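You operate a simulated robot arm through the tools that you are given. There is no shell and no other tool. Be economical: measure what you need, move in short steps, check, and stop when the job is done.

You run a simulated robot arm. Do the job below in one go: nothing can be reset, and whatever is moved stays where it is left.

Task
Take the yellow weight and leave it on the cream slab. Then stack the numbered block labelled "No 59" from the middle of the plywood table on top of the numbered block labelled "No 27". Then put one of the brass plates from the middle of the plywood table on the deck of the trolley. Then put the thick black block on the top of the yard table away on the top of the small board. Then take the cream disc from the shelf under the wall cupboard and put it on the blue bench behind the slotted frame. Then put the wooden block from the top of the brown table on the blue bench beside the red press. Do these in the order given. Set down upright: yellow weight.

Only the result counts: the job must be done as asked and must still hold three seconds after the hand-in. Knocking over, shifting, dropping, spilling or breaking anything else fails it.

Robot
A 7-joint arm with a vacuum gripper on a trunk, on a base that drives. Base frame: it is fixed to the floor where the robot stands at the start and does not move with it; the origin is under the middle of the robot, x ahead of it, y to its left, z up. Units: m, rad, N and s.
With the tool pointing down near the work surface it reaches from about 0.1 to 0.62 m from the robot's upright axis, wherever it stands. Its first joint turns from -1.204 to 3.002 rad. Places, roughly: blue bench behind the slotted frame (52x16 cm) [7.12, -2.72, 0.8]; blue bench beside the red press [7.1, -1.8, 0.8]; brass plate (6x10x2 cm) [1, 0.7, 0.8]; cream disc (5x5x2 cm) [6.1, -7, 1]; cream slab (14x10x1 cm) [-1.8, -0.3, 0.8]; deck of the trolley [2.9, -0.9, 0.3]; numbered block [1, 0.25, 0.75]; thick black block (8x6x4 cm) [5.6, -9.3, 0.8]; top of the small board (30x16 cm) [6.98, -5.16, 0.78]; wooden block (6x9x5 cm) [5.4, -6.4, 0.8]; yellow weight (7x7x8 cm) [0.5, 0.1, 0.8]. Payload 1.06 kg.
Tool frame: the origin (TCP) lies in the middle of the cups' lips, and z points out of the cups. The gripper has 1 cup of 0.024 m across, covering 0.024 by 0.024 m (tool x, y); the bellows give 0.008 m. With the vacuum on, a cup seals on a smooth face that it is pressed against (1 to 4 N); it does not hold porous or soft things. The pull reaches 23 N.
Orientation is that of the tool frame in the base frame, as [roll, pitch, yaw] about the fixed x, y, z axes, in that order (R = Rz(yaw) Ry(pitch) Rx(roll)). With the cups facing straight down, the tool's x points along the base's -x, its y along +y and its z along -z.

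Tools
- The arm moves only by the tool nudge_tool. Its argument "rows" is a list of rows, each a list of 7 numbers: the shift along the base's x, y, z in m, then the turn, a rotation vector about the base's x, y, z in rad, then the vacuum: 1 switches it on, 0 off. In form: [[dx, dy, dz, ax, ay, az, valve], ...]. A call has 1 to 8 rows; each row shifts and turns the commanded pose from where the row before left it. Rows are played at 5 a second. More than 0.05 m and 0.15 rad between two rows, or a gripper value outside its range, and nothing of the call is played. Where a pose cannot be reached the arm comes as near as it can. A force on the tool above 40 N (or 10 N above the force at the start of the call, whichever is more), or a blocked arm, ends the call early, and 0.2 s more pass. The pull builds up within a second once a cup has sealed. Time passes only in rows, and 0.2 s behind the last, so rows that do not move give it time. The reply holds the time, the measured pose of the TCP, the force on the tool along the base axes and the pull of the vacuum, in the units named above and with some noise, with the torque about the TCP (base axes, N m) and any sound that the robot's microphone picked up.
- Cameras (640 x 400 px; columns grow to the right, rows downward): "scene" is now at [0.1818, 0.05, 1.1873]; the picture's right is [0.39, -0.92, 0.00], its down [-0.30, -0.13, -0.94] and it looks along [0.87, 0.36, -0.33] (base axes); focal length 216 px, centre (320, 200). "wrist" rides on the gripper at [0.078, 0.019, -0.096] in the tool frame; the picture's right is [-0.24, 0.97, 0.00], its down [-0.71, -0.17, -0.69] and it looks along [-0.67, -0.16, 0.73] (tool axes); focal length 243 px, centre (320, 200). There is no depth. A picture from a camera that has moved, and an enlarged one, comes with that camera's place and axes in the base frame and with its lens. The place of the scene camera against the robot may be out by one fixed shift of up to 0.018 m in any direction.
- camera(camera): a new picture of that camera. No time passes.
- lift_body(by): slides the trunk up (or, below 0, down) by that many m; the arm and the scene camera ride with it, the base frame stays. It gives what a move gives, with no picture.
- base_move(legs): drives the robot by 1 to 6 legs, each [ahead, left, turn to the left] in m, m and rad, along the robot's own axes; the way and the turn of a leg run together, so that a leg with both is an arc; at most 1.5 m and 3.142 rad a leg. The arm and the cameras ride along, it lands a little off, and it stops where it bumps. It gives what a move gives.
- pan_tilt(pan, tilt): turns the head with the scene camera to pan (to the left, within 1.396 rad either way) and tilt (down, from -0.506 to 1.204), counted from straight ahead of the robot. It gives what a move gives.
- enlarge(camera, box): a new picture of the part [left, top, right, bottom] of that camera's present view, enlarged. No time passes.
- hand_in(): hands the job in; it is judged then, once.

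Work in short steps. Places have to be worked out from the pictures, the camera data and where the tool is seen: move nearer, look again, correct. Check each grasp and each placing, and mend what went wrong. You have 186 turns and 164 pictures in all, those below and enlarged ones among them. Switch the vacuum off and draw the arm clear of the work before you hand the job in, unless the task says otherwise; then end with one line.

The tools are called after "Emit:" as name(argument=value, ...) on one line, values as JSON. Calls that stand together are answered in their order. nudge_tool: Moves the arm, as the interface text tells. Its arguments: {"type":"object","properties":{"rows":{"type":"array"}},"required":["rows"]} The other tools are called the same way: lift_body (by) slides the trunk up or down; base_move (legs) drives the base; pan_tilt (pan, tilt) turns the head that bears the scene camera; camera (camera) takes a picture; enlarge (camera, box) takes an enlarged picture of a part of a camera's view; hand_in () hands the job in.

At the start:

```text
t: 0.0
eef_pos: [0.308, 0.1623, 1.088]
ee_rot: [3.141, 0.0, 3.14]
wrist_force: [-0.4, 0.3, -0.1]
ft_torque: [0.01, -0.02, 0.01]
pull: 0.0
trunk travel left (down, up): [-0.325, 0.167]
robot x, y, heading: [-0.0015, 0.0013, -0.0]
head pan, tilt: [0.396, 0.335]
```

scene: 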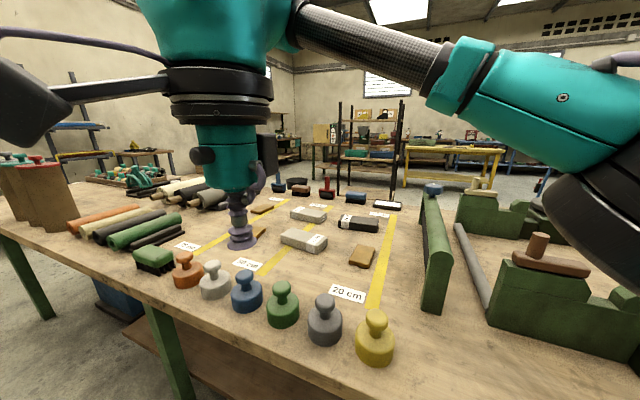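
wrist: 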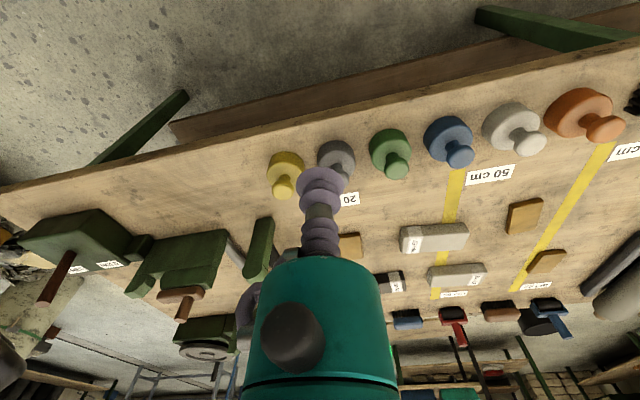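

The yellow weight's knob works out at roughly (0.517, 0.05, 0.82). I'll move the tool above it, staying high, and look again.

Emit:
nudge_tool(rows=[[0.03, -0.016, -0.025, 0, 0, 0, 0], [0.03, -0.016, -0.025, 0, 0, 0, 0], [0.03, -0.016, -0.025, 0, 0, 0, 0], [0.03, -0.016, -0.025, 0, 0, 0, 0], [0.03, -0.016, -0.025, 0, 0, 0, 0], [0.03, -0.016, -0.025, 0, 0, 0, 0], [0.03, -0.016, -0.025, 0, 0, 0, 0]])

Emit:
camera(camera="wrist")

Emit:
camera(camera="scene")

```text
t: 1.6
eef_pos: [0.52, 0.0519, 0.9132]
ee_rot: [-3.141, 0.0, -3.139]
wrist_force: [-0.5, 0.7, -0.3]
ft_torque: [-0.01, 0.01, 0.01]
pull: 0.1
trunk travel left (down, up): [-0.325, 0.167]
robot x, y, heading: [0.0001, 0.0004, 0.002]
head pan, tilt: [0.396, 0.335]
```

```text
161 pictures are left
camera wrist: at [0.4407, 0.0715, 1.0093], right [0.23, 0.97, 0.0], down [0.71, -0.17, 0.69], along [0.67, -0.16, -0.73], focal length 243 px, centre (320, 200)
```

wrist: 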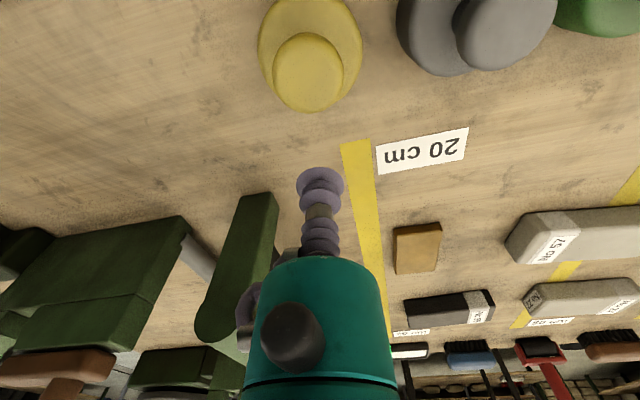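

```text
160 pictures are left
camera scene: at [0.1819, 0.0499, 1.1873], right [0.39, -0.92, 0.0], down [-0.3, -0.13, -0.94], along [0.87, 0.36, -0.33], focal length 216 px, centre (320, 200)
```

scene: 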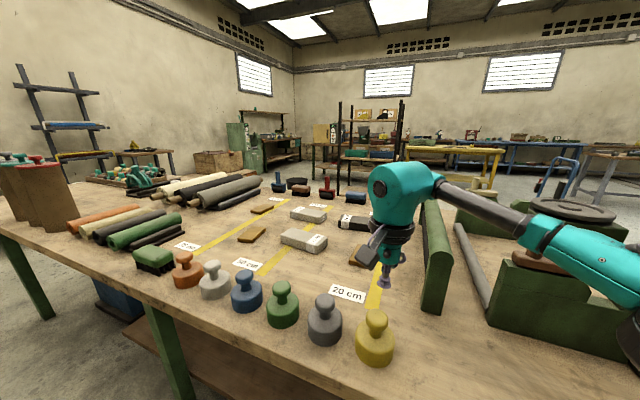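

Triangulating both wrist views puts the knob top near (0.478, 0.056, 0.865). I'll move over it at this height and look from both cameras.

Emit:
nudge_tool(rows=[[-0.021, 0.002, 0, 0, 0, 0, 0], [-0.021, 0.002, 0, 0, 0, 0, 0], [0, 0, 0, 0, 0, 0, 0]])

Emit:
camera(camera="wrist")

Emit:
enlarge(camera="scene", box=[300, 240, 460, 340])

```text
t: 2.4
eef_pos: [0.4762, 0.0534, 0.9144]
ee_rot: [3.142, 0.0, 3.139]
wrist_force: [-0.3, 0.5, -0.3]
ft_torque: [0.0, 0.02, -0.02]
pull: 0.1
trunk travel left (down, up): [-0.325, 0.167]
robot x, y, heading: [-0.0013, -0.0001, 0.002]
head pan, tilt: [0.396, 0.335]
```

```text
159 pictures are left
camera wrist: at [0.3967, 0.0731, 1.0109], right [0.24, 0.97, 0.0], down [0.71, -0.17, 0.69], along [0.67, -0.16, -0.73], focal length 243 px, centre (320, 200)
```

wrist: 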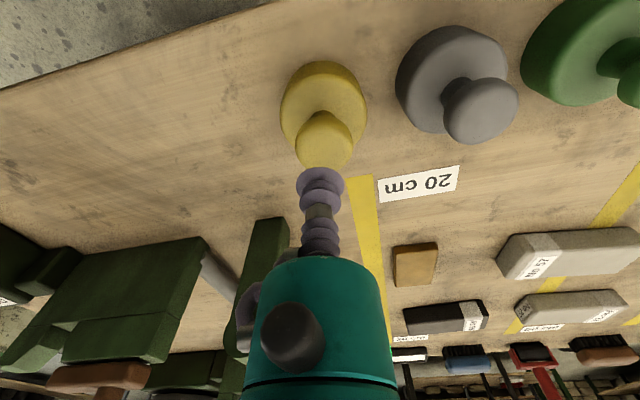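

```text
4.00 times, centred on (380, 290) of scene
camera zoom: at [0.1818, 0.05, 1.1873], right [0.39, -0.92, 0.0], down [-0.3, -0.13, -0.94], along [0.87, 0.36, -0.33], focal length 864 px, centre (80, -160)
```

zoom: 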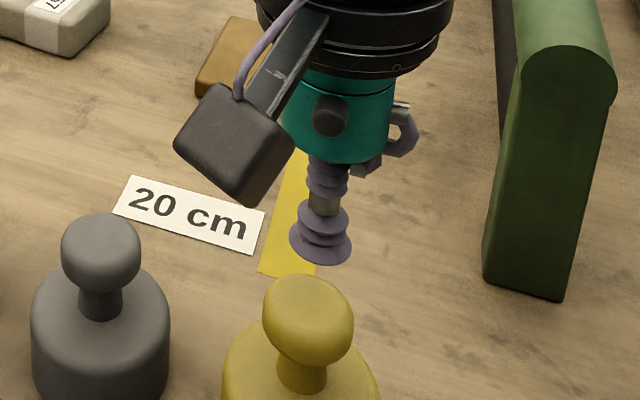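

The knob top is at about (0.477, 0.056, 0.867), so I'm nearly centred. I'll descend most of the way with the vacuum on.

Emit:
nudge_tool(rows=[[0.001, 0.003, -0.015, 0, 0, 0, 1], [0, 0, -0.015, 0, 0, 0, 1], [0, 0, -0.008, 0, 0, 0, 1], [0, 0, 0, 0, 0, 0, 1]])

Emit:
camera(camera="wrist")

Emit:
enlarge(camera="scene", box=[300, 260, 460, 360])

```text
t: 3.4
eef_pos: [0.4762, 0.0564, 0.877]
ee_rot: [3.139, 0.002, -3.141]
wrist_force: [4.8, -2.6, 16.0]
ft_torque: [0.01, 0.04, 0.12]
pull: 23.1
trunk travel left (down, up): [-0.325, 0.167]
robot x, y, heading: [0.0001, -0.0024, -0.001]
head pan, tilt: [0.396, 0.335]
```

```text
157 pictures are left
camera wrist: at [0.3967, 0.0762, 0.9729], right [0.24, 0.97, 0.0], down [0.71, -0.17, 0.69], along [0.67, -0.16, -0.73], focal length 243 px, centre (320, 200)
```

wrist: 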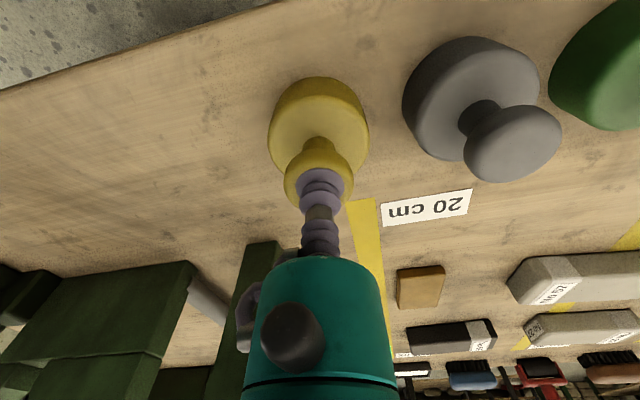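

```text
4.00 times, centred on (380, 310) of scene
camera zoom: at [0.1813, 0.0496, 1.1875], right [0.39, -0.92, 0.0], down [-0.3, -0.13, -0.94], along [0.87, 0.36, -0.33], focal length 864 px, centre (80, -240)
```

zoom: 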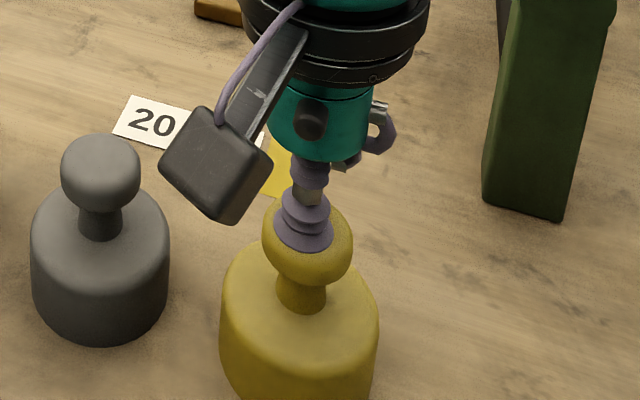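

Sealed with full pull; contact is at about z 0.876. Lifting straight up now to check that the weight comes along.

Emit:
nudge_tool(rows=[[0, 0, 0.008, 0, 0, 0, 1], [0, 0, 0.015, 0, 0, 0, 1], [0, 0, 0.03, 0, 0, 0, 1], [0, 0, 0.04, 0, 0, 0, 1], [0, 0, 0.04, 0, 0, 0, 1]])

Emit:
camera(camera="scene")

```text
t: 4.6
eef_pos: [0.478, 0.0599, 1.0063]
ee_rot: [-3.141, 0.0, 3.141]
wrist_force: [-0.8, 0.0, -10.0]
ft_torque: [0.01, 0.04, -0.01]
pull: 23.5
trunk travel left (down, up): [-0.325, 0.167]
robot x, y, heading: [-0.0002, 0.0013, -0.002]
head pan, tilt: [0.396, 0.335]
```

```text
155 pictures are left
camera scene: at [0.1821, 0.0501, 1.1872], right [0.39, -0.92, 0.0], down [-0.3, -0.13, -0.94], along [0.87, 0.36, -0.33], focal length 216 px, centre (320, 200)
```

scene: 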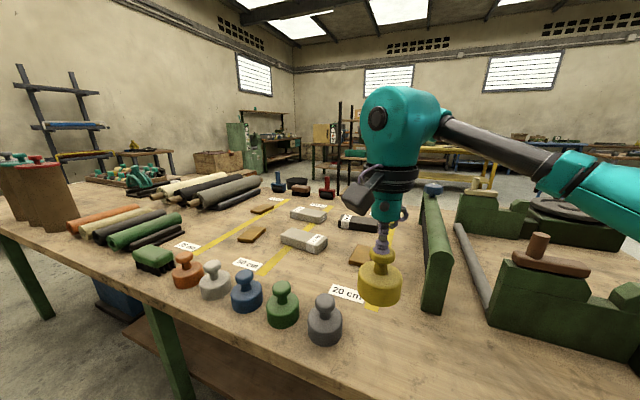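

The weight hangs from the cup (about 1 kg). Before driving, I'll look left and right for the way to the cream slab behind me.

Emit:
pan_tilt(pan=1.396, tilt=0.4)

Emit:
camera(camera="scene")

Emit:
pan_tilt(pan=-1.396, tilt=0.4)

Emit:
camera(camera="scene")

```text
t: 5.9
eef_pos: [0.4769, 0.0602, 1.0077]
ee_rot: [3.142, 0.0, -3.141]
wrist_force: [-0.6, 0.2, -10.9]
ft_torque: [0.01, 0.03, 0.01]
pull: 23.0
trunk travel left (down, up): [-0.325, 0.167]
robot x, y, heading: [-0.0002, -0.0021, 0.001]
head pan, tilt: [1.396, 0.4]
```

```text
154 pictures are left
camera scene: at [0.1126, 0.1053, 1.1812], right [0.98, -0.17, 0.0], down [-0.07, -0.38, -0.92], along [0.16, 0.91, -0.39], focal length 216 px, centre (320, 200)
```

scene: 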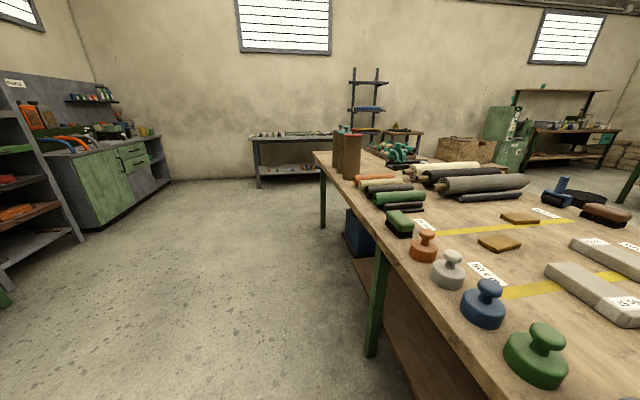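

```text
t: 8.3
eef_pos: [0.478, 0.0599, 1.006]
ee_rot: [3.14, -0.001, -3.141]
wrist_force: [0.4, -0.2, -11.0]
ft_torque: [0.01, 0.04, 0.0]
pull: 23.1
trunk travel left (down, up): [-0.325, 0.167]
robot x, y, heading: [0.001, -0.0004, -0.0]
head pan, tilt: [-1.396, 0.4]
```

```text
153 pictures are left
camera scene: at [0.1125, -0.0771, 1.1812], right [-0.98, -0.17, 0.0], down [-0.07, 0.38, -0.92], along [0.16, -0.91, -0.39], focal length 216 px, centre (320, 200)
```

scene: 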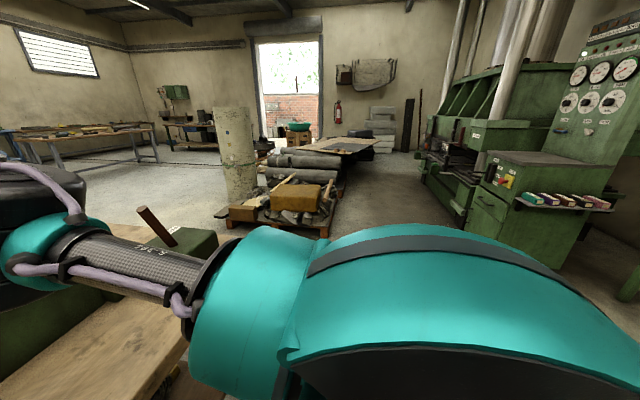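

Behind-left looks like open floor. I'll back away a bit and turn left to see what's behind.

Emit:
base_move(legs=[[-0.3, 0, 0], [0, 0, 1.57]])

Emit:
pan_tilt(pan=1.3, tilt=0.4)

Emit:
camera(camera="scene")

```text
t: 14.2
eef_pos: [-0.3668, 0.4767, 1.0072]
ee_rot: [3.141, 0.0, -1.552]
wrist_force: [0.9, 0.0, -10.0]
ft_torque: [-0.01, 0.0, 0.02]
pull: 23.2
trunk travel left (down, up): [-0.325, 0.167]
robot x, y, heading: [-0.2948, 0.0009, 1.59]
head pan, tilt: [-1.396, 0.4]
```

```text
t: 16.6
eef_pos: [-0.3656, 0.4753, 1.0076]
ee_rot: [3.141, 0.0, -1.552]
wrist_force: [-0.5, 0.5, -10.2]
ft_torque: [-0.04, 0.03, 0.02]
pull: 22.8
trunk travel left (down, up): [-0.325, 0.167]
robot x, y, heading: [-0.2958, 0.0006, 1.591]
head pan, tilt: [1.3, 0.4]
```

```text
152 pictures are left
camera scene: at [-0.389, 0.1332, 1.1812], right [0.25, 0.97, 0.0], down [0.38, -0.1, -0.92], along [-0.89, 0.23, -0.39], focal length 216 px, centre (320, 200)
```

scene: 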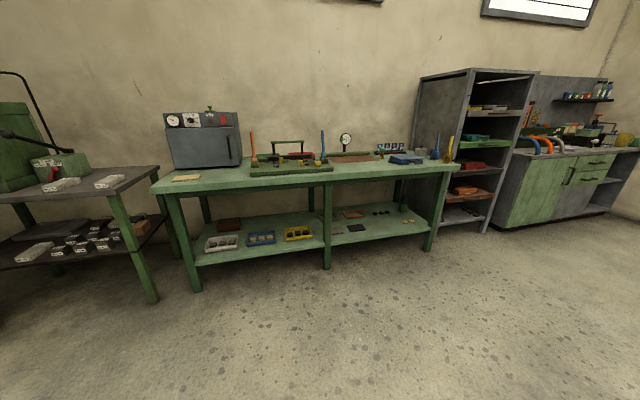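

The cream slab is on the green bench, around (-1.78, -0.33). I'll turn to face it, drive up short of it, and look again.

Emit:
base_move(legs=[[0, 0, 1.55], [0.85, 0.25, 0]])

Emit:
pan_tilt(pan=0.2, tilt=0.5)

Emit:
camera(camera="scene")

Emit:
camera(camera="wrist")

```text
t: 25.1
eef_pos: [-1.6471, -0.2619, 1.0067]
ee_rot: [3.141, -0.002, -0.047]
wrist_force: [0.3, 0.2, -10.8]
ft_torque: [-0.01, -0.05, 0.0]
pull: 23.1
trunk travel left (down, up): [-0.325, 0.167]
robot x, y, heading: [-1.1667, -0.2247, 3.093]
head pan, tilt: [1.3, 0.4]
```

```text
t: 26.4
eef_pos: [-1.6454, -0.2616, 1.0071]
ee_rot: [3.141, 0.001, -0.049]
wrist_force: [0.3, 0.2, -10.1]
ft_torque: [-0.03, -0.01, -0.01]
pull: 22.6
trunk travel left (down, up): [-0.325, 0.167]
robot x, y, heading: [-1.1647, -0.2245, 3.095]
head pan, tilt: [0.201, 0.499]
```

```text
151 pictures are left
camera scene: at [-1.3532, -0.2198, 1.1721], right [-0.15, 0.99, 0.0], down [0.47, 0.07, -0.88], along [-0.87, -0.14, -0.48], focal length 216 px, centre (320, 200)
```

scene: 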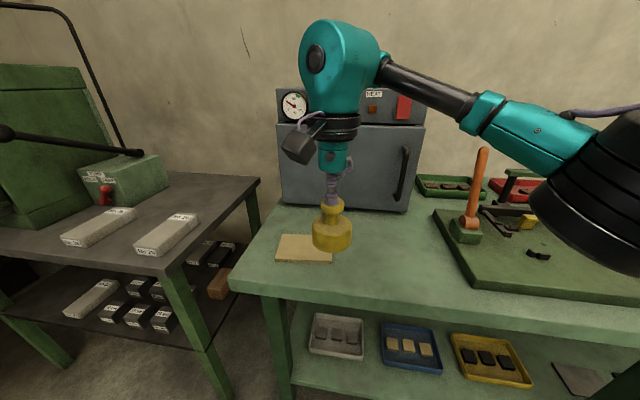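

```text
150 pictures are left
camera wrist: at [-1.5703, -0.2836, 1.1032], right [-0.28, -0.96, 0.0], down [-0.7, 0.2, 0.69], along [-0.66, 0.19, -0.73], focal length 243 px, centre (320, 200)
```

wrist: 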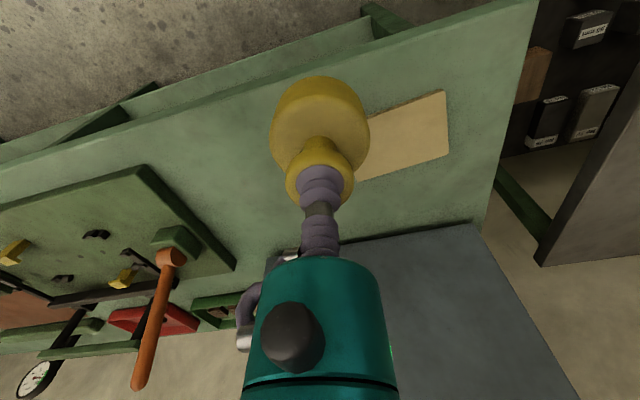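

The slab centre works out at about (-1.768, -0.336), top about z 0.795. I'll drive a bit closer to stay in comfortable reach.

Emit:
base_move(legs=[[0.08, 0.05, 0]])

Emit:
camera(camera="wrist")

Emit:
camera(camera="scene")

```text
t: 27.5
eef_pos: [-1.7267, -0.3067, 1.0066]
ee_rot: [-3.139, 0.001, -0.046]
wrist_force: [0.1, -0.3, -10.6]
ft_torque: [-0.01, -0.02, -0.03]
pull: 22.6
trunk travel left (down, up): [-0.325, 0.167]
robot x, y, heading: [-1.2456, -0.2698, 3.092]
head pan, tilt: [0.201, 0.499]
```

```text
149 pictures are left
camera wrist: at [-1.6513, -0.3284, 1.1029], right [-0.28, -0.96, 0.0], down [-0.7, 0.2, 0.68], along [-0.66, 0.19, -0.73], focal length 243 px, centre (320, 200)
```

wrist: 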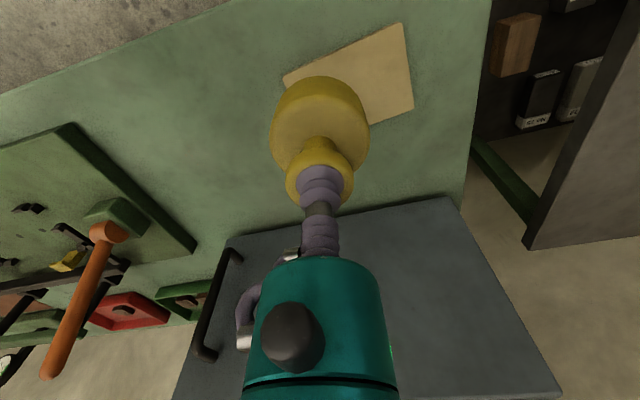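

```text
148 pictures are left
camera scene: at [-1.4342, -0.2646, 1.1719], right [-0.15, 0.99, 0.0], down [0.47, 0.07, -0.88], along [-0.87, -0.13, -0.48], focal length 216 px, centre (320, 200)
```

scene: 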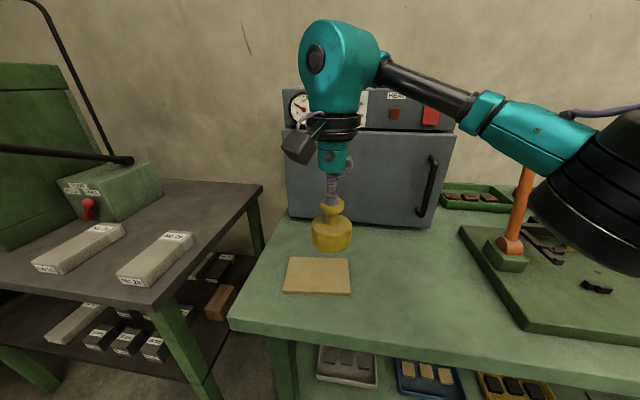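

The slab centre is confirmed at about (-1.768, -0.335). I'll move over it and lower part way.

Emit:
nudge_tool(rows=[[-0.021, -0.014, 0, 0, 0, 0, 1], [-0.02, -0.014, -0.02, 0, 0, 0, 1], [0, 0, -0.04, 0, 0, 0, 1], [0, 0, -0.035, 0, 0, 0, 1], [0, 0, 0, 0, 0, 0, 1]])

Emit:
enlarge(camera="scene", box=[240, 190, 400, 310])

Emit:
camera(camera="wrist")

```text
t: 28.7
eef_pos: [-1.769, -0.3337, 0.9099]
ee_rot: [-3.139, 0.0, -0.047]
wrist_force: [-0.4, -0.3, -9.5]
ft_torque: [-0.03, -0.06, 0.02]
pull: 23.2
trunk travel left (down, up): [-0.325, 0.167]
robot x, y, heading: [-1.2471, -0.2702, 3.093]
head pan, tilt: [0.201, 0.499]
```

```text
3.33 times, centred on (320, 250) of scene
camera zoom: at [-1.4336, -0.2644, 1.1721], right [-0.15, 0.99, 0.0], down [0.47, 0.07, -0.88], along [-0.87, -0.13, -0.48], focal length 720 px, centre (320, 33)
```

zoom: 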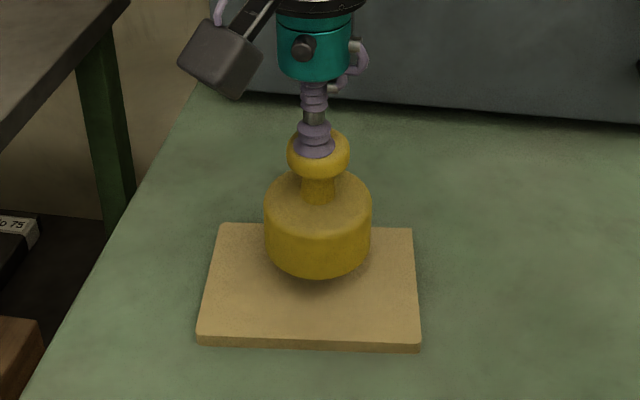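

```text
146 pictures are left
camera wrist: at [-1.6926, -0.3558, 1.0065], right [-0.28, -0.96, 0.0], down [-0.7, 0.2, 0.69], along [-0.66, 0.19, -0.73], focal length 243 px, centre (320, 200)
```

wrist: 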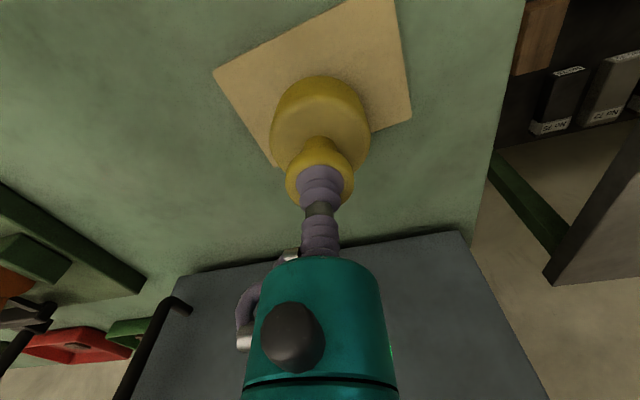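

The weight hovers centrally over the slab, about 2 cm up. Lowering in small steps until the slab carries it.

Emit:
nudge_tool(rows=[[0, 0, -0.01, 0, 0, 0, 1], [0, 0, -0.005, 0, 0, 0, 1], [0, 0, 0, 0, 0, 0, 1]])

Emit:
enlarge(camera="scene", box=[240, 190, 400, 310])

```text
t: 29.5
eef_pos: [-1.7678, -0.3338, 0.8965]
ee_rot: [-3.141, 0.001, -0.048]
wrist_force: [0.2, -0.6, -9.5]
ft_torque: [-0.04, -0.04, 0.02]
pull: 22.9
trunk travel left (down, up): [-0.325, 0.167]
robot x, y, heading: [-1.2449, -0.2704, 3.094]
head pan, tilt: [0.201, 0.499]
```

```text
3.33 times, centred on (320, 250) of scene
camera zoom: at [-1.4336, -0.2644, 1.172], right [-0.15, 0.99, 0.0], down [0.47, 0.07, -0.88], along [-0.87, -0.13, -0.48], focal length 720 px, centre (320, 33)
```

zoom: 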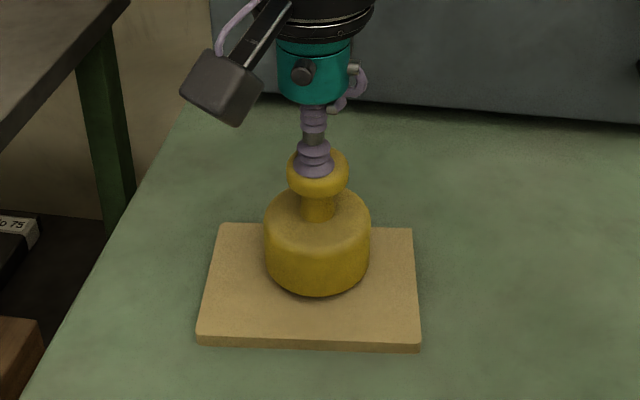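

Still hanging freely. Continuing down in small steps.

Emit:
nudge_tool(rows=[[0, 0, -0.004, 0, 0, 0, 1], [0, 0, -0.004, 0, 0, 0, 1], [0, 0, 0, 0, 0, 0, 1]])

```text
t: 30.3
eef_pos: [-1.7679, -0.333, 0.8887]
ee_rot: [-3.141, 0.0, -0.046]
wrist_force: [1.0, -0.4, -3.1]
ft_torque: [0.04, 0.05, 0.0]
pull: 22.8
trunk travel left (down, up): [-0.325, 0.167]
robot x, y, heading: [-1.2522, -0.2665, 3.097]
head pan, tilt: [0.201, 0.499]
```

Contact: the slab carries part of the weight now. One more 2 mm, then release and let the pull decay.

Emit:
nudge_tool(rows=[[0, 0, -0.002, 0, 0, 0, 1], [0, 0, 0, 0, 0, 0, 0], [0, 0, 0, 0, 0, 0, 0], [0, 0, 0, 0, 0, 0, 0], [0, 0, 0, 0, 0, 0, 0]])

```text
t: 31.5
eef_pos: [-1.7675, -0.3342, 0.8864]
ee_rot: [-3.141, -0.001, -0.048]
wrist_force: [0.9, 0.3, 0.5]
ft_torque: [-0.02, 0.01, -0.01]
pull: 0.0
trunk travel left (down, up): [-0.325, 0.167]
robot x, y, heading: [-1.2412, -0.2736, 3.091]
head pan, tilt: [0.201, 0.499]
```

Released. Drawing straight up and checking.

Emit:
nudge_tool(rows=[[0, 0, 0.01, 0, 0, 0, 0], [0, 0, 0.04, 0, 0, 0, 0], [0, 0, 0.04, 0, 0, 0, 0], [0, 0, 0.04, 0, 0, 0, 0], [0, 0, 0.04, 0, 0, 0, 0]])

Emit:
enlarge(camera="scene", box=[240, 190, 400, 310])

```text
t: 32.7
eef_pos: [-1.7667, -0.3365, 1.0553]
ee_rot: [-3.141, -0.001, -0.047]
wrist_force: [0.5, -0.5, -1.0]
ft_torque: [0.0, 0.02, 0.02]
pull: 0.0
trunk travel left (down, up): [-0.325, 0.167]
robot x, y, heading: [-1.2485, -0.2668, 3.092]
head pan, tilt: [0.201, 0.499]
```

```text
3.33 times, centred on (320, 250) of scene
camera zoom: at [-1.4327, -0.2645, 1.1722], right [-0.15, 0.99, 0.0], down [0.47, 0.07, -0.88], along [-0.87, -0.13, -0.48], focal length 720 px, centre (320, 33)
```

zoom: 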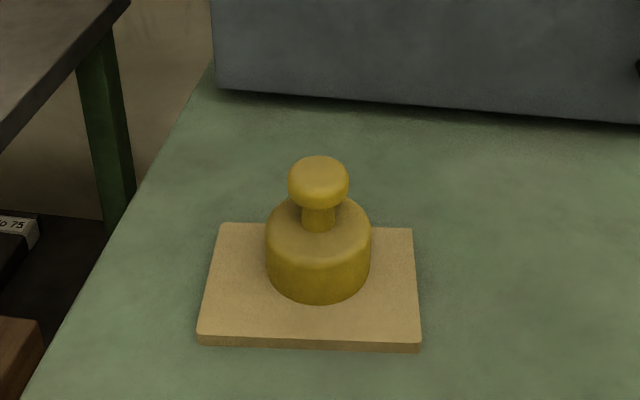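

The yellow weight stands upright, fully on the slab. Next I return to the plywood table: back off, turn around, and drive to face it near y 0.25.

Emit:
base_move(legs=[[-0.3, 0, 0], [0, 0, -3.09], [0.9, 0.5, 0]])

Emit:
pan_tilt(pan=0.1, tilt=0.5)

Emit:
camera(camera="scene")

Emit:
camera(camera="wrist")

```text
t: 46.7
eef_pos: [0.401, 0.442, 1.0562]
ee_rot: [-3.141, 0.001, -3.043]
wrist_force: [0.8, 0.1, -0.7]
ft_torque: [-0.03, 0.01, 0.02]
pull: 0.1
trunk travel left (down, up): [-0.325, 0.167]
robot x, y, heading: [-0.1056, 0.2953, 0.105]
head pan, tilt: [0.201, 0.499]
```

```text
t: 47.4
eef_pos: [0.4012, 0.4409, 1.0551]
ee_rot: [-3.14, -0.001, -3.044]
wrist_force: [0.2, 0.5, 0.1]
ft_torque: [0.0, -0.01, 0.01]
pull: 0.0
trunk travel left (down, up): [-0.325, 0.167]
robot x, y, heading: [-0.105, 0.299, 0.099]
head pan, tilt: [0.099, 0.499]
```

```text
143 pictures are left
camera scene: at [0.0806, 0.3398, 1.1722], right [0.2, -0.98, 0.0], down [-0.47, -0.1, -0.88], along [0.86, 0.17, -0.48], focal length 216 px, centre (320, 200)
```

scene: 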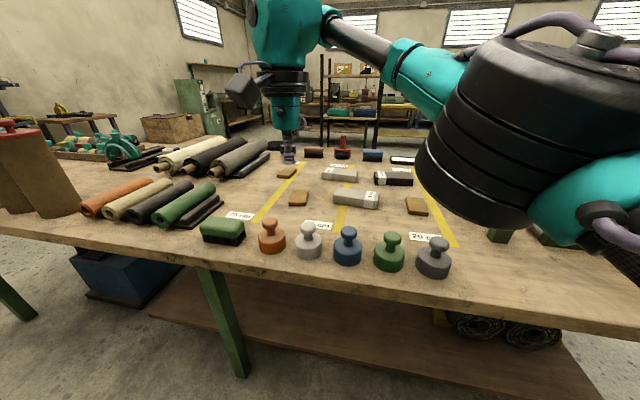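

```text
142 pictures are left
camera wrist: at [0.3203, 0.4534, 1.1517], right [0.14, 0.99, 0.0], down [0.72, -0.1, 0.69], along [0.68, -0.09, -0.73], focal length 243 px, centre (320, 200)
```

wrist: 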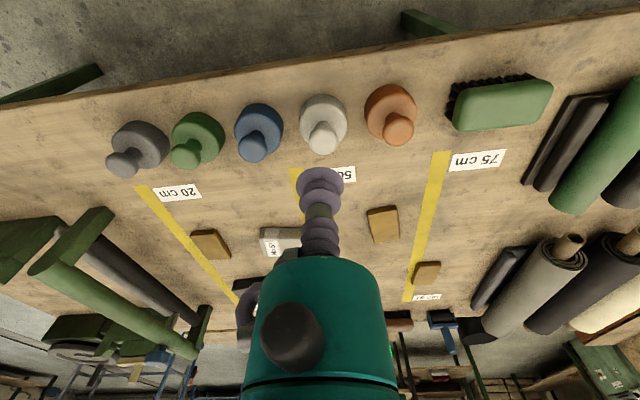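

The blocks and plates lie beyond the weights. Let me zoom in to read the labels.

Emit:
enlarge(camera="scene", box=[265, 145, 445, 255])

```text
3.56 times, centred on (355, 200) of scene
camera zoom: at [0.0806, 0.3398, 1.1722], right [0.2, -0.98, 0.0], down [-0.47, -0.1, -0.88], along [0.86, 0.17, -0.48], focal length 768 px, centre (196, 200)
```

zoom: 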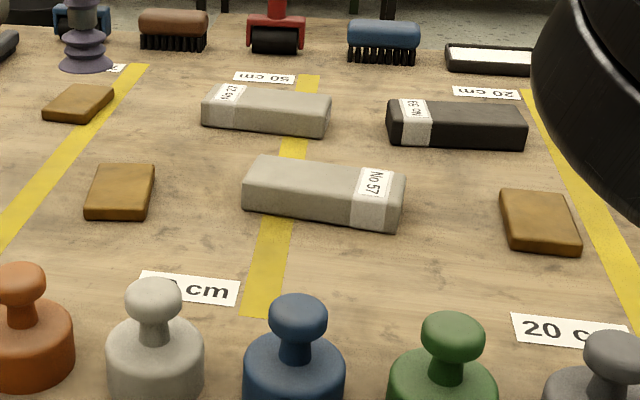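

Blocks: front one "No 57", back grey looks like "No 27", black one like "No 59". They sit ~0.55 m in from the edge, so I need to know how close my base can get. Looking down at my base and the table edge.

Emit:
pan_tilt(pan=0.0, tilt=1.204)

Emit:
camera(camera="scene")

```text
t: 48.5
eef_pos: [0.4009, 0.4422, 1.0549]
ee_rot: [3.141, -0.001, -3.042]
wrist_force: [0.2, -0.1, -0.8]
ft_torque: [0.01, 0.01, 0.01]
pull: 0.1
trunk travel left (down, up): [-0.325, 0.167]
robot x, y, heading: [-0.104, 0.2987, 0.1]
head pan, tilt: [0.0, 1.201]
```

```text
140 pictures are left
camera scene: at [0.0471, 0.3273, 1.1185], right [0.1, -0.99, 0.0], down [-0.93, -0.09, -0.36], along [0.36, 0.04, -0.93], focal length 216 px, centre (320, 200)
```

scene: 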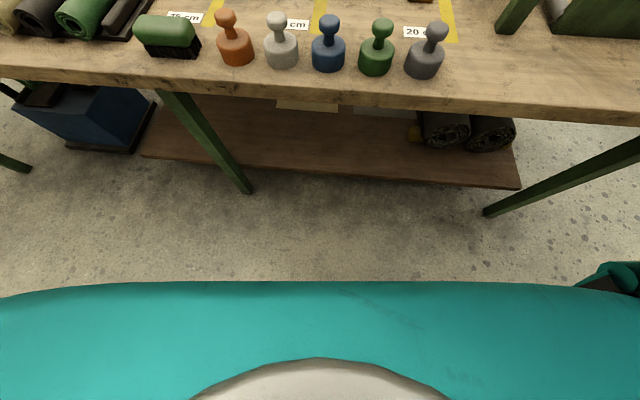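

The table edge is at x≈0.39 and there's leg-room below with the shelf set back. I'll move 0.2 m closer, square up, and test the reach.

Emit:
base_move(legs=[[0, 0, -0.1], [0.2, 0, 0]])

Emit:
camera(camera="scene")

```text
t: 50.6
eef_pos: [0.6144, 0.3886, 1.0559]
ee_rot: [3.14, 0.0, 3.14]
wrist_force: [-0.2, 1.1, -0.9]
ft_torque: [-0.02, 0.03, 0.02]
pull: 0.0
trunk travel left (down, up): [-0.325, 0.167]
robot x, y, heading: [0.097, 0.2971, -0.004]
head pan, tilt: [0.0, 1.201]
```

```text
139 pictures are left
camera scene: at [0.2494, 0.3119, 1.1184], right [0.0, -1.0, 0.0], down [-0.93, 0.0, -0.36], along [0.36, 0.0, -0.93], focal length 216 px, centre (320, 200)
```

scene: 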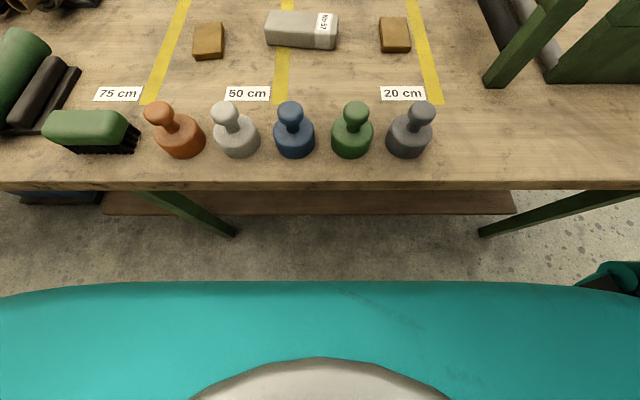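

Now a reach test: extend forward at a safe height.

Emit:
nudge_tool(rows=[[0.045, 0, -0.01, 0, 0, 0, 0], [0.045, 0, -0.01, 0, 0, 0, 0], [0.045, 0, -0.01, 0, 0, 0, 0], [0.045, 0, -0.01, 0, 0, 0, 0], [0.045, 0, -0.01, 0, 0, 0, 0], [0.045, 0, -0.01, 0, 0, 0, 0]])

```text
t: 52.0
eef_pos: [0.6259, 0.3895, 1.0531]
ee_rot: [3.141, 0.002, 3.14]
wrist_force: [1.0, 0.3, 0.5]
ft_torque: [0.0, -0.03, 0.0]
pull: 0.2
out of reach, approached as far as the arm can: row 1, 2, 3, 4, 5, 6
trunk travel left (down, up): [-0.325, 0.167]
robot x, y, heading: [0.0984, 0.2942, -0.003]
head pan, tilt: [0.0, 1.201]
```

Reach grows as the tool gets lower relative to the shoulder. I'll raise the trunk fully and retest.

Emit:
lift_body(by=0.165)

Emit:
nudge_tool(rows=[[0.0, 0, -0.045, 0, 0, 0, 0], [0.0, 0, -0.045, 0, 0, 0, 0], [0.0, 0, -0.045, 0, 0, 0, 0], [0.0, 0, -0.045, 0, 0, 0, 0], [0, 0, -0.045, 0, 0, 0, 0], [0.045, 0, -0.04, 0, 0, 0, 0], [0.045, 0, 0, 0, 0, 0, 0], [0.045, 0, 0, 0, 0, 0, 0]])

```text
t: 53.9
eef_pos: [0.5353, 0.3895, 1.3777]
ee_rot: [-3.141, 0.339, 3.139]
wrist_force: [1.0, 0.1, -0.3]
ft_torque: [0.0, 0.01, 0.0]
pull: 0.0
trunk travel left (down, up): [-0.49, 0.002]
robot x, y, heading: [0.0945, 0.2995, 0.003]
head pan, tilt: [0.0, 1.201]
```

```text
refused: row 6 steps farther than a row can; nothing moved
```

The tool ended up higher and tilted by 0.34 rad. I'll lower it and bring it back upright.

Emit:
nudge_tool(rows=[[0, 0, -0.04, 0, 0.085, 0, 0], [0, 0, -0.04, 0, 0.085, 0, 0], [0, 0, -0.04, 0, 0.085, 0, 0], [0, 0, -0.04, 0, 0.084, 0, 0], [0, 0, -0.04, 0, 0, 0, 0], [0, 0, -0.04, 0, 0, 0, 0], [0, 0, -0.04, 0, 0, 0, 0]])

```text
t: 55.5
eef_pos: [0.5355, 0.3885, 1.0965]
ee_rot: [-3.141, -0.003, 3.139]
wrist_force: [-0.5, 0.3, -0.1]
ft_torque: [0.0, 0.02, 0.01]
pull: 0.1
trunk travel left (down, up): [-0.49, 0.002]
robot x, y, heading: [0.094, 0.299, -0.004]
head pan, tilt: [0.0, 1.201]
```

Upright at z 1.097. Now down to about 0.93 and forward to test the reach.

Emit:
nudge_tool(rows=[[0.03, 0, -0.035, 0, 0, 0, 0], [0.03, 0, -0.035, 0, 0, 0, 0], [0.03, 0, -0.035, 0, 0, 0, 0], [0.03, 0, -0.035, 0, 0, 0, 0], [0.04, 0, -0.02, 0, 0, 0, 0], [0.04, 0, 0, 0, 0, 0, 0], [0.04, 0, 0, 0, 0, 0, 0]])

```text
t: 57.1
eef_pos: [0.6175, 0.373, 0.9815]
ee_rot: [-3.139, -0.002, 3.139]
wrist_force: [0.0, 0.7, -0.3]
ft_torque: [-0.01, -0.04, -0.02]
pull: 0.1
out of reach, approached as far as the arm can: row 3, 4, 5, 6, 7
trunk travel left (down, up): [-0.49, 0.002]
robot x, y, heading: [0.0969, 0.2958, -0.002]
head pan, tilt: [0.0, 1.201]
```

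The limit is again ~0.53 m from the axis. I'll look at the arm's configuration to understand what limits it.

Emit:
pan_tilt(pan=-0.3, tilt=0.2)

Emit:
camera(camera="scene")

```text
t: 58.3
eef_pos: [0.6178, 0.3724, 0.9823]
ee_rot: [-3.139, -0.001, 3.139]
wrist_force: [0.0, 0.0, -0.1]
ft_torque: [0.04, 0.01, 0.0]
pull: 0.0
trunk travel left (down, up): [-0.49, 0.002]
robot x, y, heading: [0.0982, 0.2982, -0.001]
head pan, tilt: [-0.3, 0.201]
```

```text
138 pictures are left
camera scene: at [0.189, 0.2845, 1.3796], right [-0.3, -0.95, 0.0], down [-0.19, 0.06, -0.98], along [0.94, -0.29, -0.2], focal length 216 px, centre (320, 200)
```

scene: 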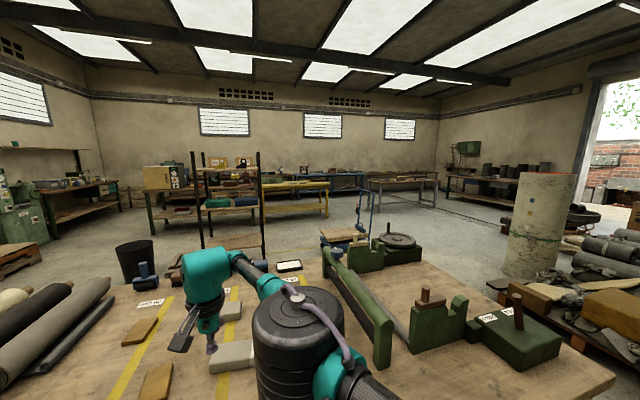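

I'll raise the tool, return the trunk to mid height, and test the reach close to the table surface instead.

Emit:
nudge_tool(rows=[[-0.03, 0, 0.04, 0, 0, 0, 0], [-0.03, 0, 0.04, 0, 0, 0, 0], [0, 0, 0.04, 0, 0, 0, 0], [0, 0, 0.04, 0, 0, 0, 0]])

Emit:
lift_body(by=-0.165)

```text
t: 59.3
eef_pos: [0.5564, 0.3779, 1.1419]
ee_rot: [-3.139, -0.001, 3.14]
wrist_force: [0.2, 0.7, 0.0]
ft_torque: [0.02, -0.01, 0.0]
pull: 0.1
trunk travel left (down, up): [-0.49, 0.002]
robot x, y, heading: [0.0946, 0.2983, 0.0]
head pan, tilt: [-0.3, 0.201]
```

```text
t: 61.2
eef_pos: [0.5554, 0.3737, 0.977]
ee_rot: [-3.141, 0.001, 3.141]
wrist_force: [0.2, -0.6, 0.2]
ft_torque: [0.0, 0.01, 0.0]
pull: 0.0
trunk travel left (down, up): [-0.325, 0.167]
robot x, y, heading: [0.0943, 0.2984, -0.003]
head pan, tilt: [-0.3, 0.201]
```

Now down to 0.92 and forward.

Emit:
nudge_tool(rows=[[0, 0, -0.03, 0, 0, 0, 0], [0, 0, -0.025, 0, 0, 0, 0], [0.03, 0, 0, 0, 0, 0, 0], [0.03, 0, 0, 0, 0, 0, 0], [0.03, 0, 0, 0, 0, 0, 0], [0.03, 0, 0, 0, 0, 0, 0], [0.03, 0, 0, 0, 0, 0, 0]])

Emit:
camera(camera="scene")

```text
t: 62.8
eef_pos: [0.6819, 0.3718, 0.9184]
ee_rot: [3.142, -0.001, 3.141]
wrist_force: [0.2, -0.4, 0.8]
ft_torque: [0.05, 0.0, 0.04]
pull: 0.1
out of reach, approached as far as the arm can: row 7
trunk travel left (down, up): [-0.325, 0.167]
robot x, y, heading: [0.099, 0.2981, 0.005]
head pan, tilt: [-0.3, 0.201]
```

```text
137 pictures are left
camera scene: at [0.2823, 0.2837, 1.1998], right [-0.3, -0.95, 0.0], down [-0.19, 0.06, -0.98], along [0.94, -0.29, -0.2], focal length 216 px, centre (320, 200)
```

scene: 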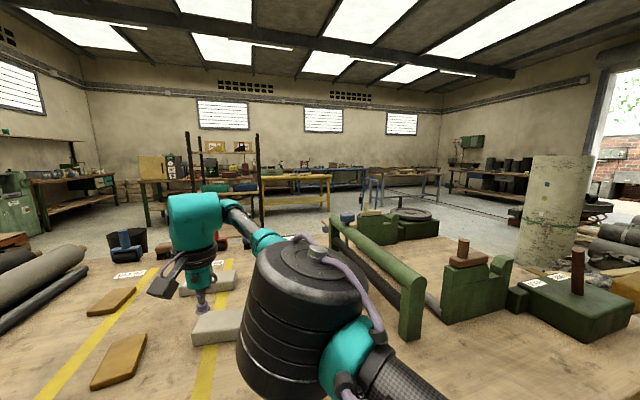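

At mid trunk near table height I get ~0.6 m. Blocks at x≈0.96 are better from the far side (their labels face that way too). I'll tuck the arm, back off, and go around the right end of the table, looking on the way.

Emit:
nudge_tool(rows=[[-0.03, 0, 0.035, 0, 0, 0, 0], [-0.03, 0, 0.035, 0, 0, 0, 0], [-0.03, 0, 0.035, 0, 0, 0, 0], [-0.03, 0, 0.03, 0, 0, 0, 0], [-0.045, 0, 0, 0, 0, 0, 0], [-0.045, 0, 0, 0, 0, 0, 0], [-0.045, 0, 0, 0, 0, 0, 0]])

Emit:
base_move(legs=[[-0.3, 0, 0], [0, -1.3, 0]])

Emit:
pan_tilt(pan=0.15, tilt=0.35)

Emit:
camera(camera="scene")

```text
t: 64.4
eef_pos: [0.4259, 0.3743, 1.0531]
ee_rot: [-3.139, -0.003, 3.14]
wrist_force: [1.1, 0.0, 0.0]
ft_torque: [0.0, 0.01, 0.03]
pull: 0.0
trunk travel left (down, up): [-0.325, 0.167]
robot x, y, heading: [0.0917, 0.2992, 0.001]
head pan, tilt: [-0.3, 0.201]
```

```text
t: 78.0
eef_pos: [0.1205, -0.9636, 1.0537]
ee_rot: [-3.139, -0.001, 3.13]
wrist_force: [0.7, -0.1, -0.3]
ft_torque: [-0.01, -0.03, 0.02]
pull: 0.1
trunk travel left (down, up): [-0.325, 0.167]
robot x, y, heading: [-0.2077, -1.0342, -0.014]
head pan, tilt: [-0.3, 0.201]
```

```text
t: 78.9
eef_pos: [0.1211, -0.9645, 1.0522]
ee_rot: [-3.14, -0.002, 3.13]
wrist_force: [-0.3, 0.7, -0.4]
ft_torque: [0.03, 0.02, -0.04]
pull: 0.1
trunk travel left (down, up): [-0.325, 0.167]
robot x, y, heading: [-0.2077, -1.0393, -0.012]
head pan, tilt: [0.15, 0.351]
```

```text
136 pictures are left
camera scene: at [-0.0216, -1.0108, 1.1859], right [0.14, -0.99, 0.0], down [-0.34, -0.05, -0.94], along [0.93, 0.13, -0.34], focal length 216 px, centre (320, 200)
```

scene: 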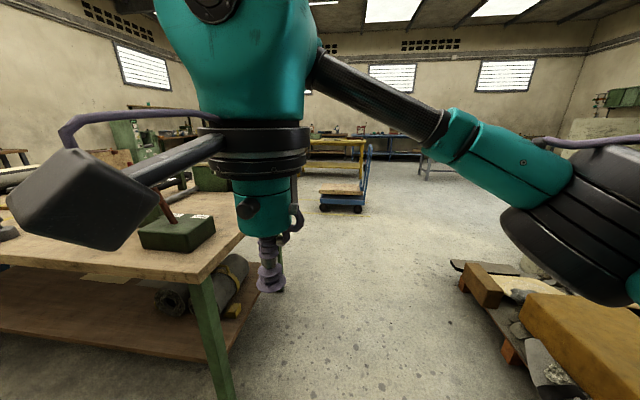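

The corridor between table end (y≈-0.65) and pallet (y≈-1.8) is clear; the trolley is at about x 2.9. Driving to x≈1.95.

Emit:
base_move(legs=[[1.3, -0.1, 0], [0.85, 0, 0]])

Emit:
pan_tilt(pan=1.3, tilt=0.4)

Emit:
camera(camera="scene")

```text
t: 89.6
eef_pos: [2.2797, -1.1128, 1.0538]
ee_rot: [-3.141, -0.001, 3.136]
wrist_force: [0.5, 0.1, -0.5]
ft_torque: [-0.01, 0.02, -0.01]
pull: 0.0
trunk travel left (down, up): [-0.325, 0.167]
robot x, y, heading: [1.9536, -1.1916, -0.005]
head pan, tilt: [0.15, 0.351]
```

```text
t: 91.0
eef_pos: [2.2791, -1.1136, 1.0542]
ee_rot: [-3.14, -0.002, 3.135]
wrist_force: [0.2, -0.5, 0.3]
ft_torque: [-0.04, -0.02, 0.0]
pull: 0.0
trunk travel left (down, up): [-0.325, 0.167]
robot x, y, heading: [1.9471, -1.1894, -0.013]
head pan, tilt: [1.3, 0.4]
```

```text
135 pictures are left
camera scene: at [2.0699, -1.0858, 1.1813], right [0.96, -0.27, 0.0], down [-0.11, -0.37, -0.92], along [0.25, 0.89, -0.39], focal length 216 px, centre (320, 200)
```

scene: 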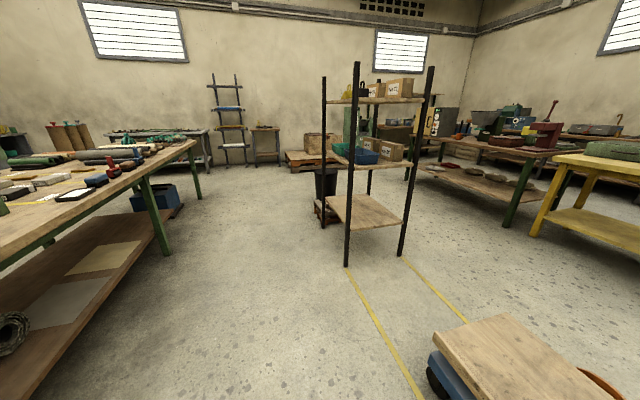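

Far table edge is at x≈1.34, rack starts at x≈2.6. I'll strafe to y≈0.3, turn to face the table from this side.

Emit:
base_move(legs=[[0, 1.5, 0], [0, 0, 3.14]])

Emit:
pan_tilt(pan=0.0, tilt=0.55)

Emit:
camera(camera="scene")

```text
t: 111.7
eef_pos: [1.6089, 0.2446, 1.0545]
ee_rot: [-3.138, -0.003, 0.006]
wrist_force: [-0.6, -0.3, 0.2]
ft_torque: [0.01, -0.02, 0.0]
pull: 0.1
trunk travel left (down, up): [-0.325, 0.167]
robot x, y, heading: [1.9395, 0.3266, -3.132]
head pan, tilt: [1.3, 0.4]
```

```text
t: 113.1
eef_pos: [1.6094, 0.2459, 1.0536]
ee_rot: [-3.139, -0.003, 0.006]
wrist_force: [1.1, -0.5, -0.3]
ft_torque: [-0.03, -0.01, -0.02]
pull: 0.0
trunk travel left (down, up): [-0.325, 0.167]
robot x, y, heading: [1.9358, 0.3245, -3.133]
head pan, tilt: [0.0, 0.55]
```

```text
134 pictures are left
camera scene: at [1.7524, 0.3373, 1.1676], right [-0.01, 1.0, 0.0], down [0.52, 0.0, -0.85], along [-0.85, -0.01, -0.52], focal length 216 px, centre (320, 200)
```

scene: 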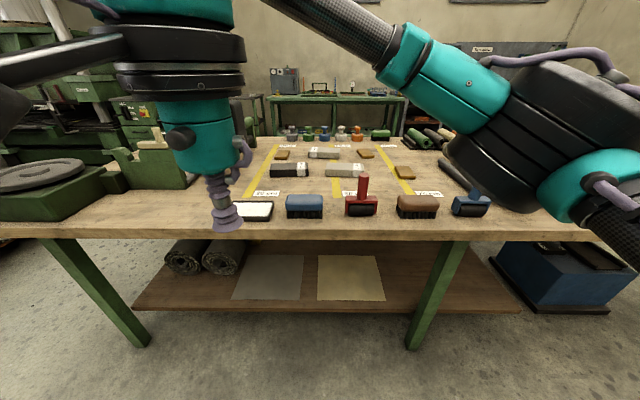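

Edge here is at about x 1.29. I'll drive 0.33 m closer, and check the gap between chest and table by looking down.

Emit:
base_move(legs=[[0.33, 0, 0]])

Emit:
pan_tilt(pan=0.0, tilt=1.0)

Emit:
camera(camera="scene")

```text
t: 115.3
eef_pos: [1.2787, 0.244, 1.0542]
ee_rot: [-3.141, -0.002, 0.005]
wrist_force: [0.4, 0.2, 0.8]
ft_torque: [0.01, -0.03, -0.02]
pull: 0.2
trunk travel left (down, up): [-0.325, 0.167]
robot x, y, heading: [1.6064, 0.3216, -3.137]
head pan, tilt: [0.0, 0.55]
```

```text
t: 116.2
eef_pos: [1.2795, 0.2437, 1.0531]
ee_rot: [-3.138, -0.001, 0.006]
wrist_force: [-0.4, 0.4, 0.5]
ft_torque: [0.0, 0.0, -0.02]
pull: 0.0
trunk travel left (down, up): [-0.325, 0.167]
robot x, y, heading: [1.6088, 0.3249, -3.134]
head pan, tilt: [0.0, 1.0]
```

```text
133 pictures are left
camera scene: at [1.4434, 0.336, 1.1311], right [0.0, 1.0, 0.0], down [0.84, 0.0, -0.54], along [-0.54, 0.0, -0.84], focal length 216 px, centre (320, 200)
```

scene: 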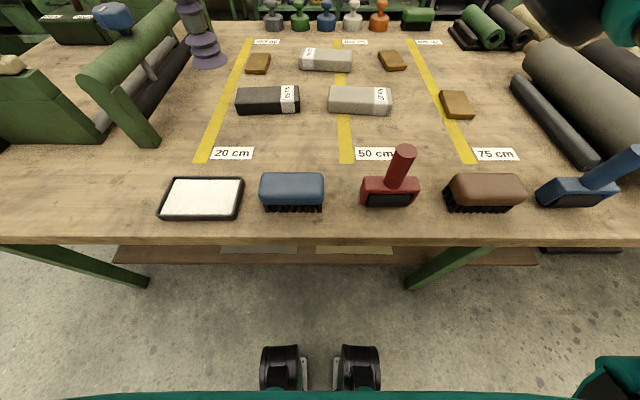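

My base front is only ~0.15 m ahead of the axis, so I can get to x≈1.51. Reading labels enlarged first.

Emit:
enlarge(camera="scene", box=[220, 70, 410, 130])

Emit:
base_move(legs=[[0.1, 0, 0]])

```text
3.37 times, centred on (315, 100) of scene
camera zoom: at [1.4434, 0.336, 1.1311], right [0.0, 1.0, 0.0], down [0.84, 0.0, -0.54], along [-0.54, 0.0, -0.84], focal length 728 px, centre (337, 537)
```

zoom: 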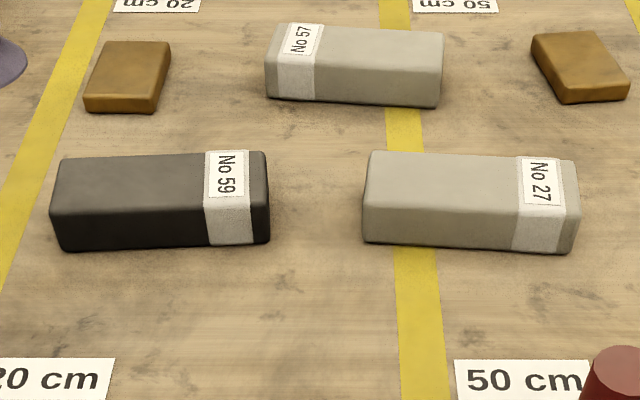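

```text
t: 117.4
eef_pos: [1.1806, 0.2426, 1.0529]
ee_rot: [-3.141, -0.003, 0.006]
wrist_force: [-0.6, 0.3, 0.0]
ft_torque: [-0.01, 0.0, 0.02]
pull: 0.1
trunk travel left (down, up): [-0.325, 0.167]
robot x, y, heading: [1.5102, 0.3221, -3.135]
head pan, tilt: [0.0, 1.0]
```

Confirmed: black is No 59, grey is No 27. Moving the tool above the black block to about z 0.93.

Emit:
nudge_tool(rows=[[-0.037, -0.0055, -0.02, 0, 0, 0, 0], [-0.037, -0.0055, -0.02, 0, 0, 0, 0], [-0.037, -0.0055, -0.02, 0, 0, 0, 0], [-0.037, -0.0055, -0.02, 0, 0, 0, 0], [-0.037, -0.0055, -0.02, 0, 0, 0, 0], [-0.037, -0.0055, -0.02, 0, 0, 0, 0], [0, 0, 0, 0, 0, 0, 0]])

Emit:
camera(camera="wrist")

Emit:
camera(camera="scene")

```text
t: 119.0
eef_pos: [0.9614, 0.2097, 0.9324]
ee_rot: [-3.14, 0.0, 0.009]
wrist_force: [-0.1, -0.3, 0.7]
ft_torque: [-0.01, 0.02, -0.04]
pull: 0.2
trunk travel left (down, up): [-0.325, 0.167]
robot x, y, heading: [1.5081, 0.3244, -3.133]
head pan, tilt: [0.0, 1.0]
```

```text
131 pictures are left
camera wrist: at [1.0382, 0.1907, 1.0301], right [-0.23, -0.97, 0.0], down [-0.71, 0.16, 0.68], along [-0.67, 0.16, -0.73], focal length 243 px, centre (320, 200)
```

wrist: 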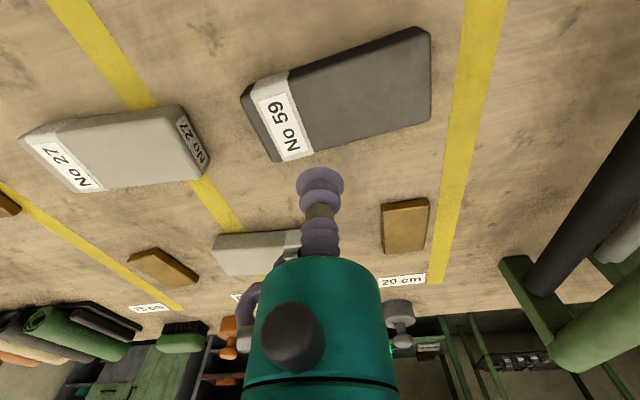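

```text
130 pictures are left
camera scene: at [1.3433, 0.3351, 1.1311], right [-0.01, 1.0, 0.0], down [0.84, 0.01, -0.54], along [-0.54, 0.0, -0.84], focal length 216 px, centre (320, 200)
```

scene: 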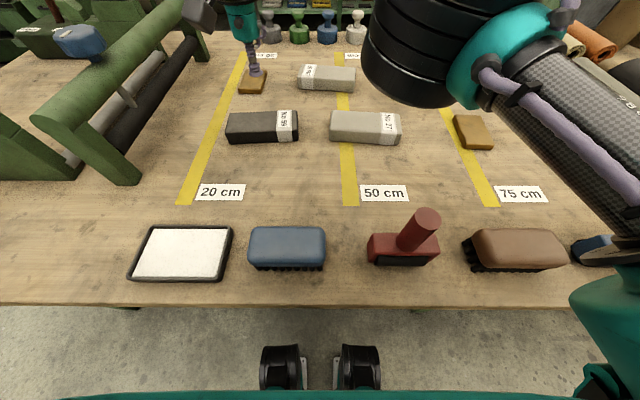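

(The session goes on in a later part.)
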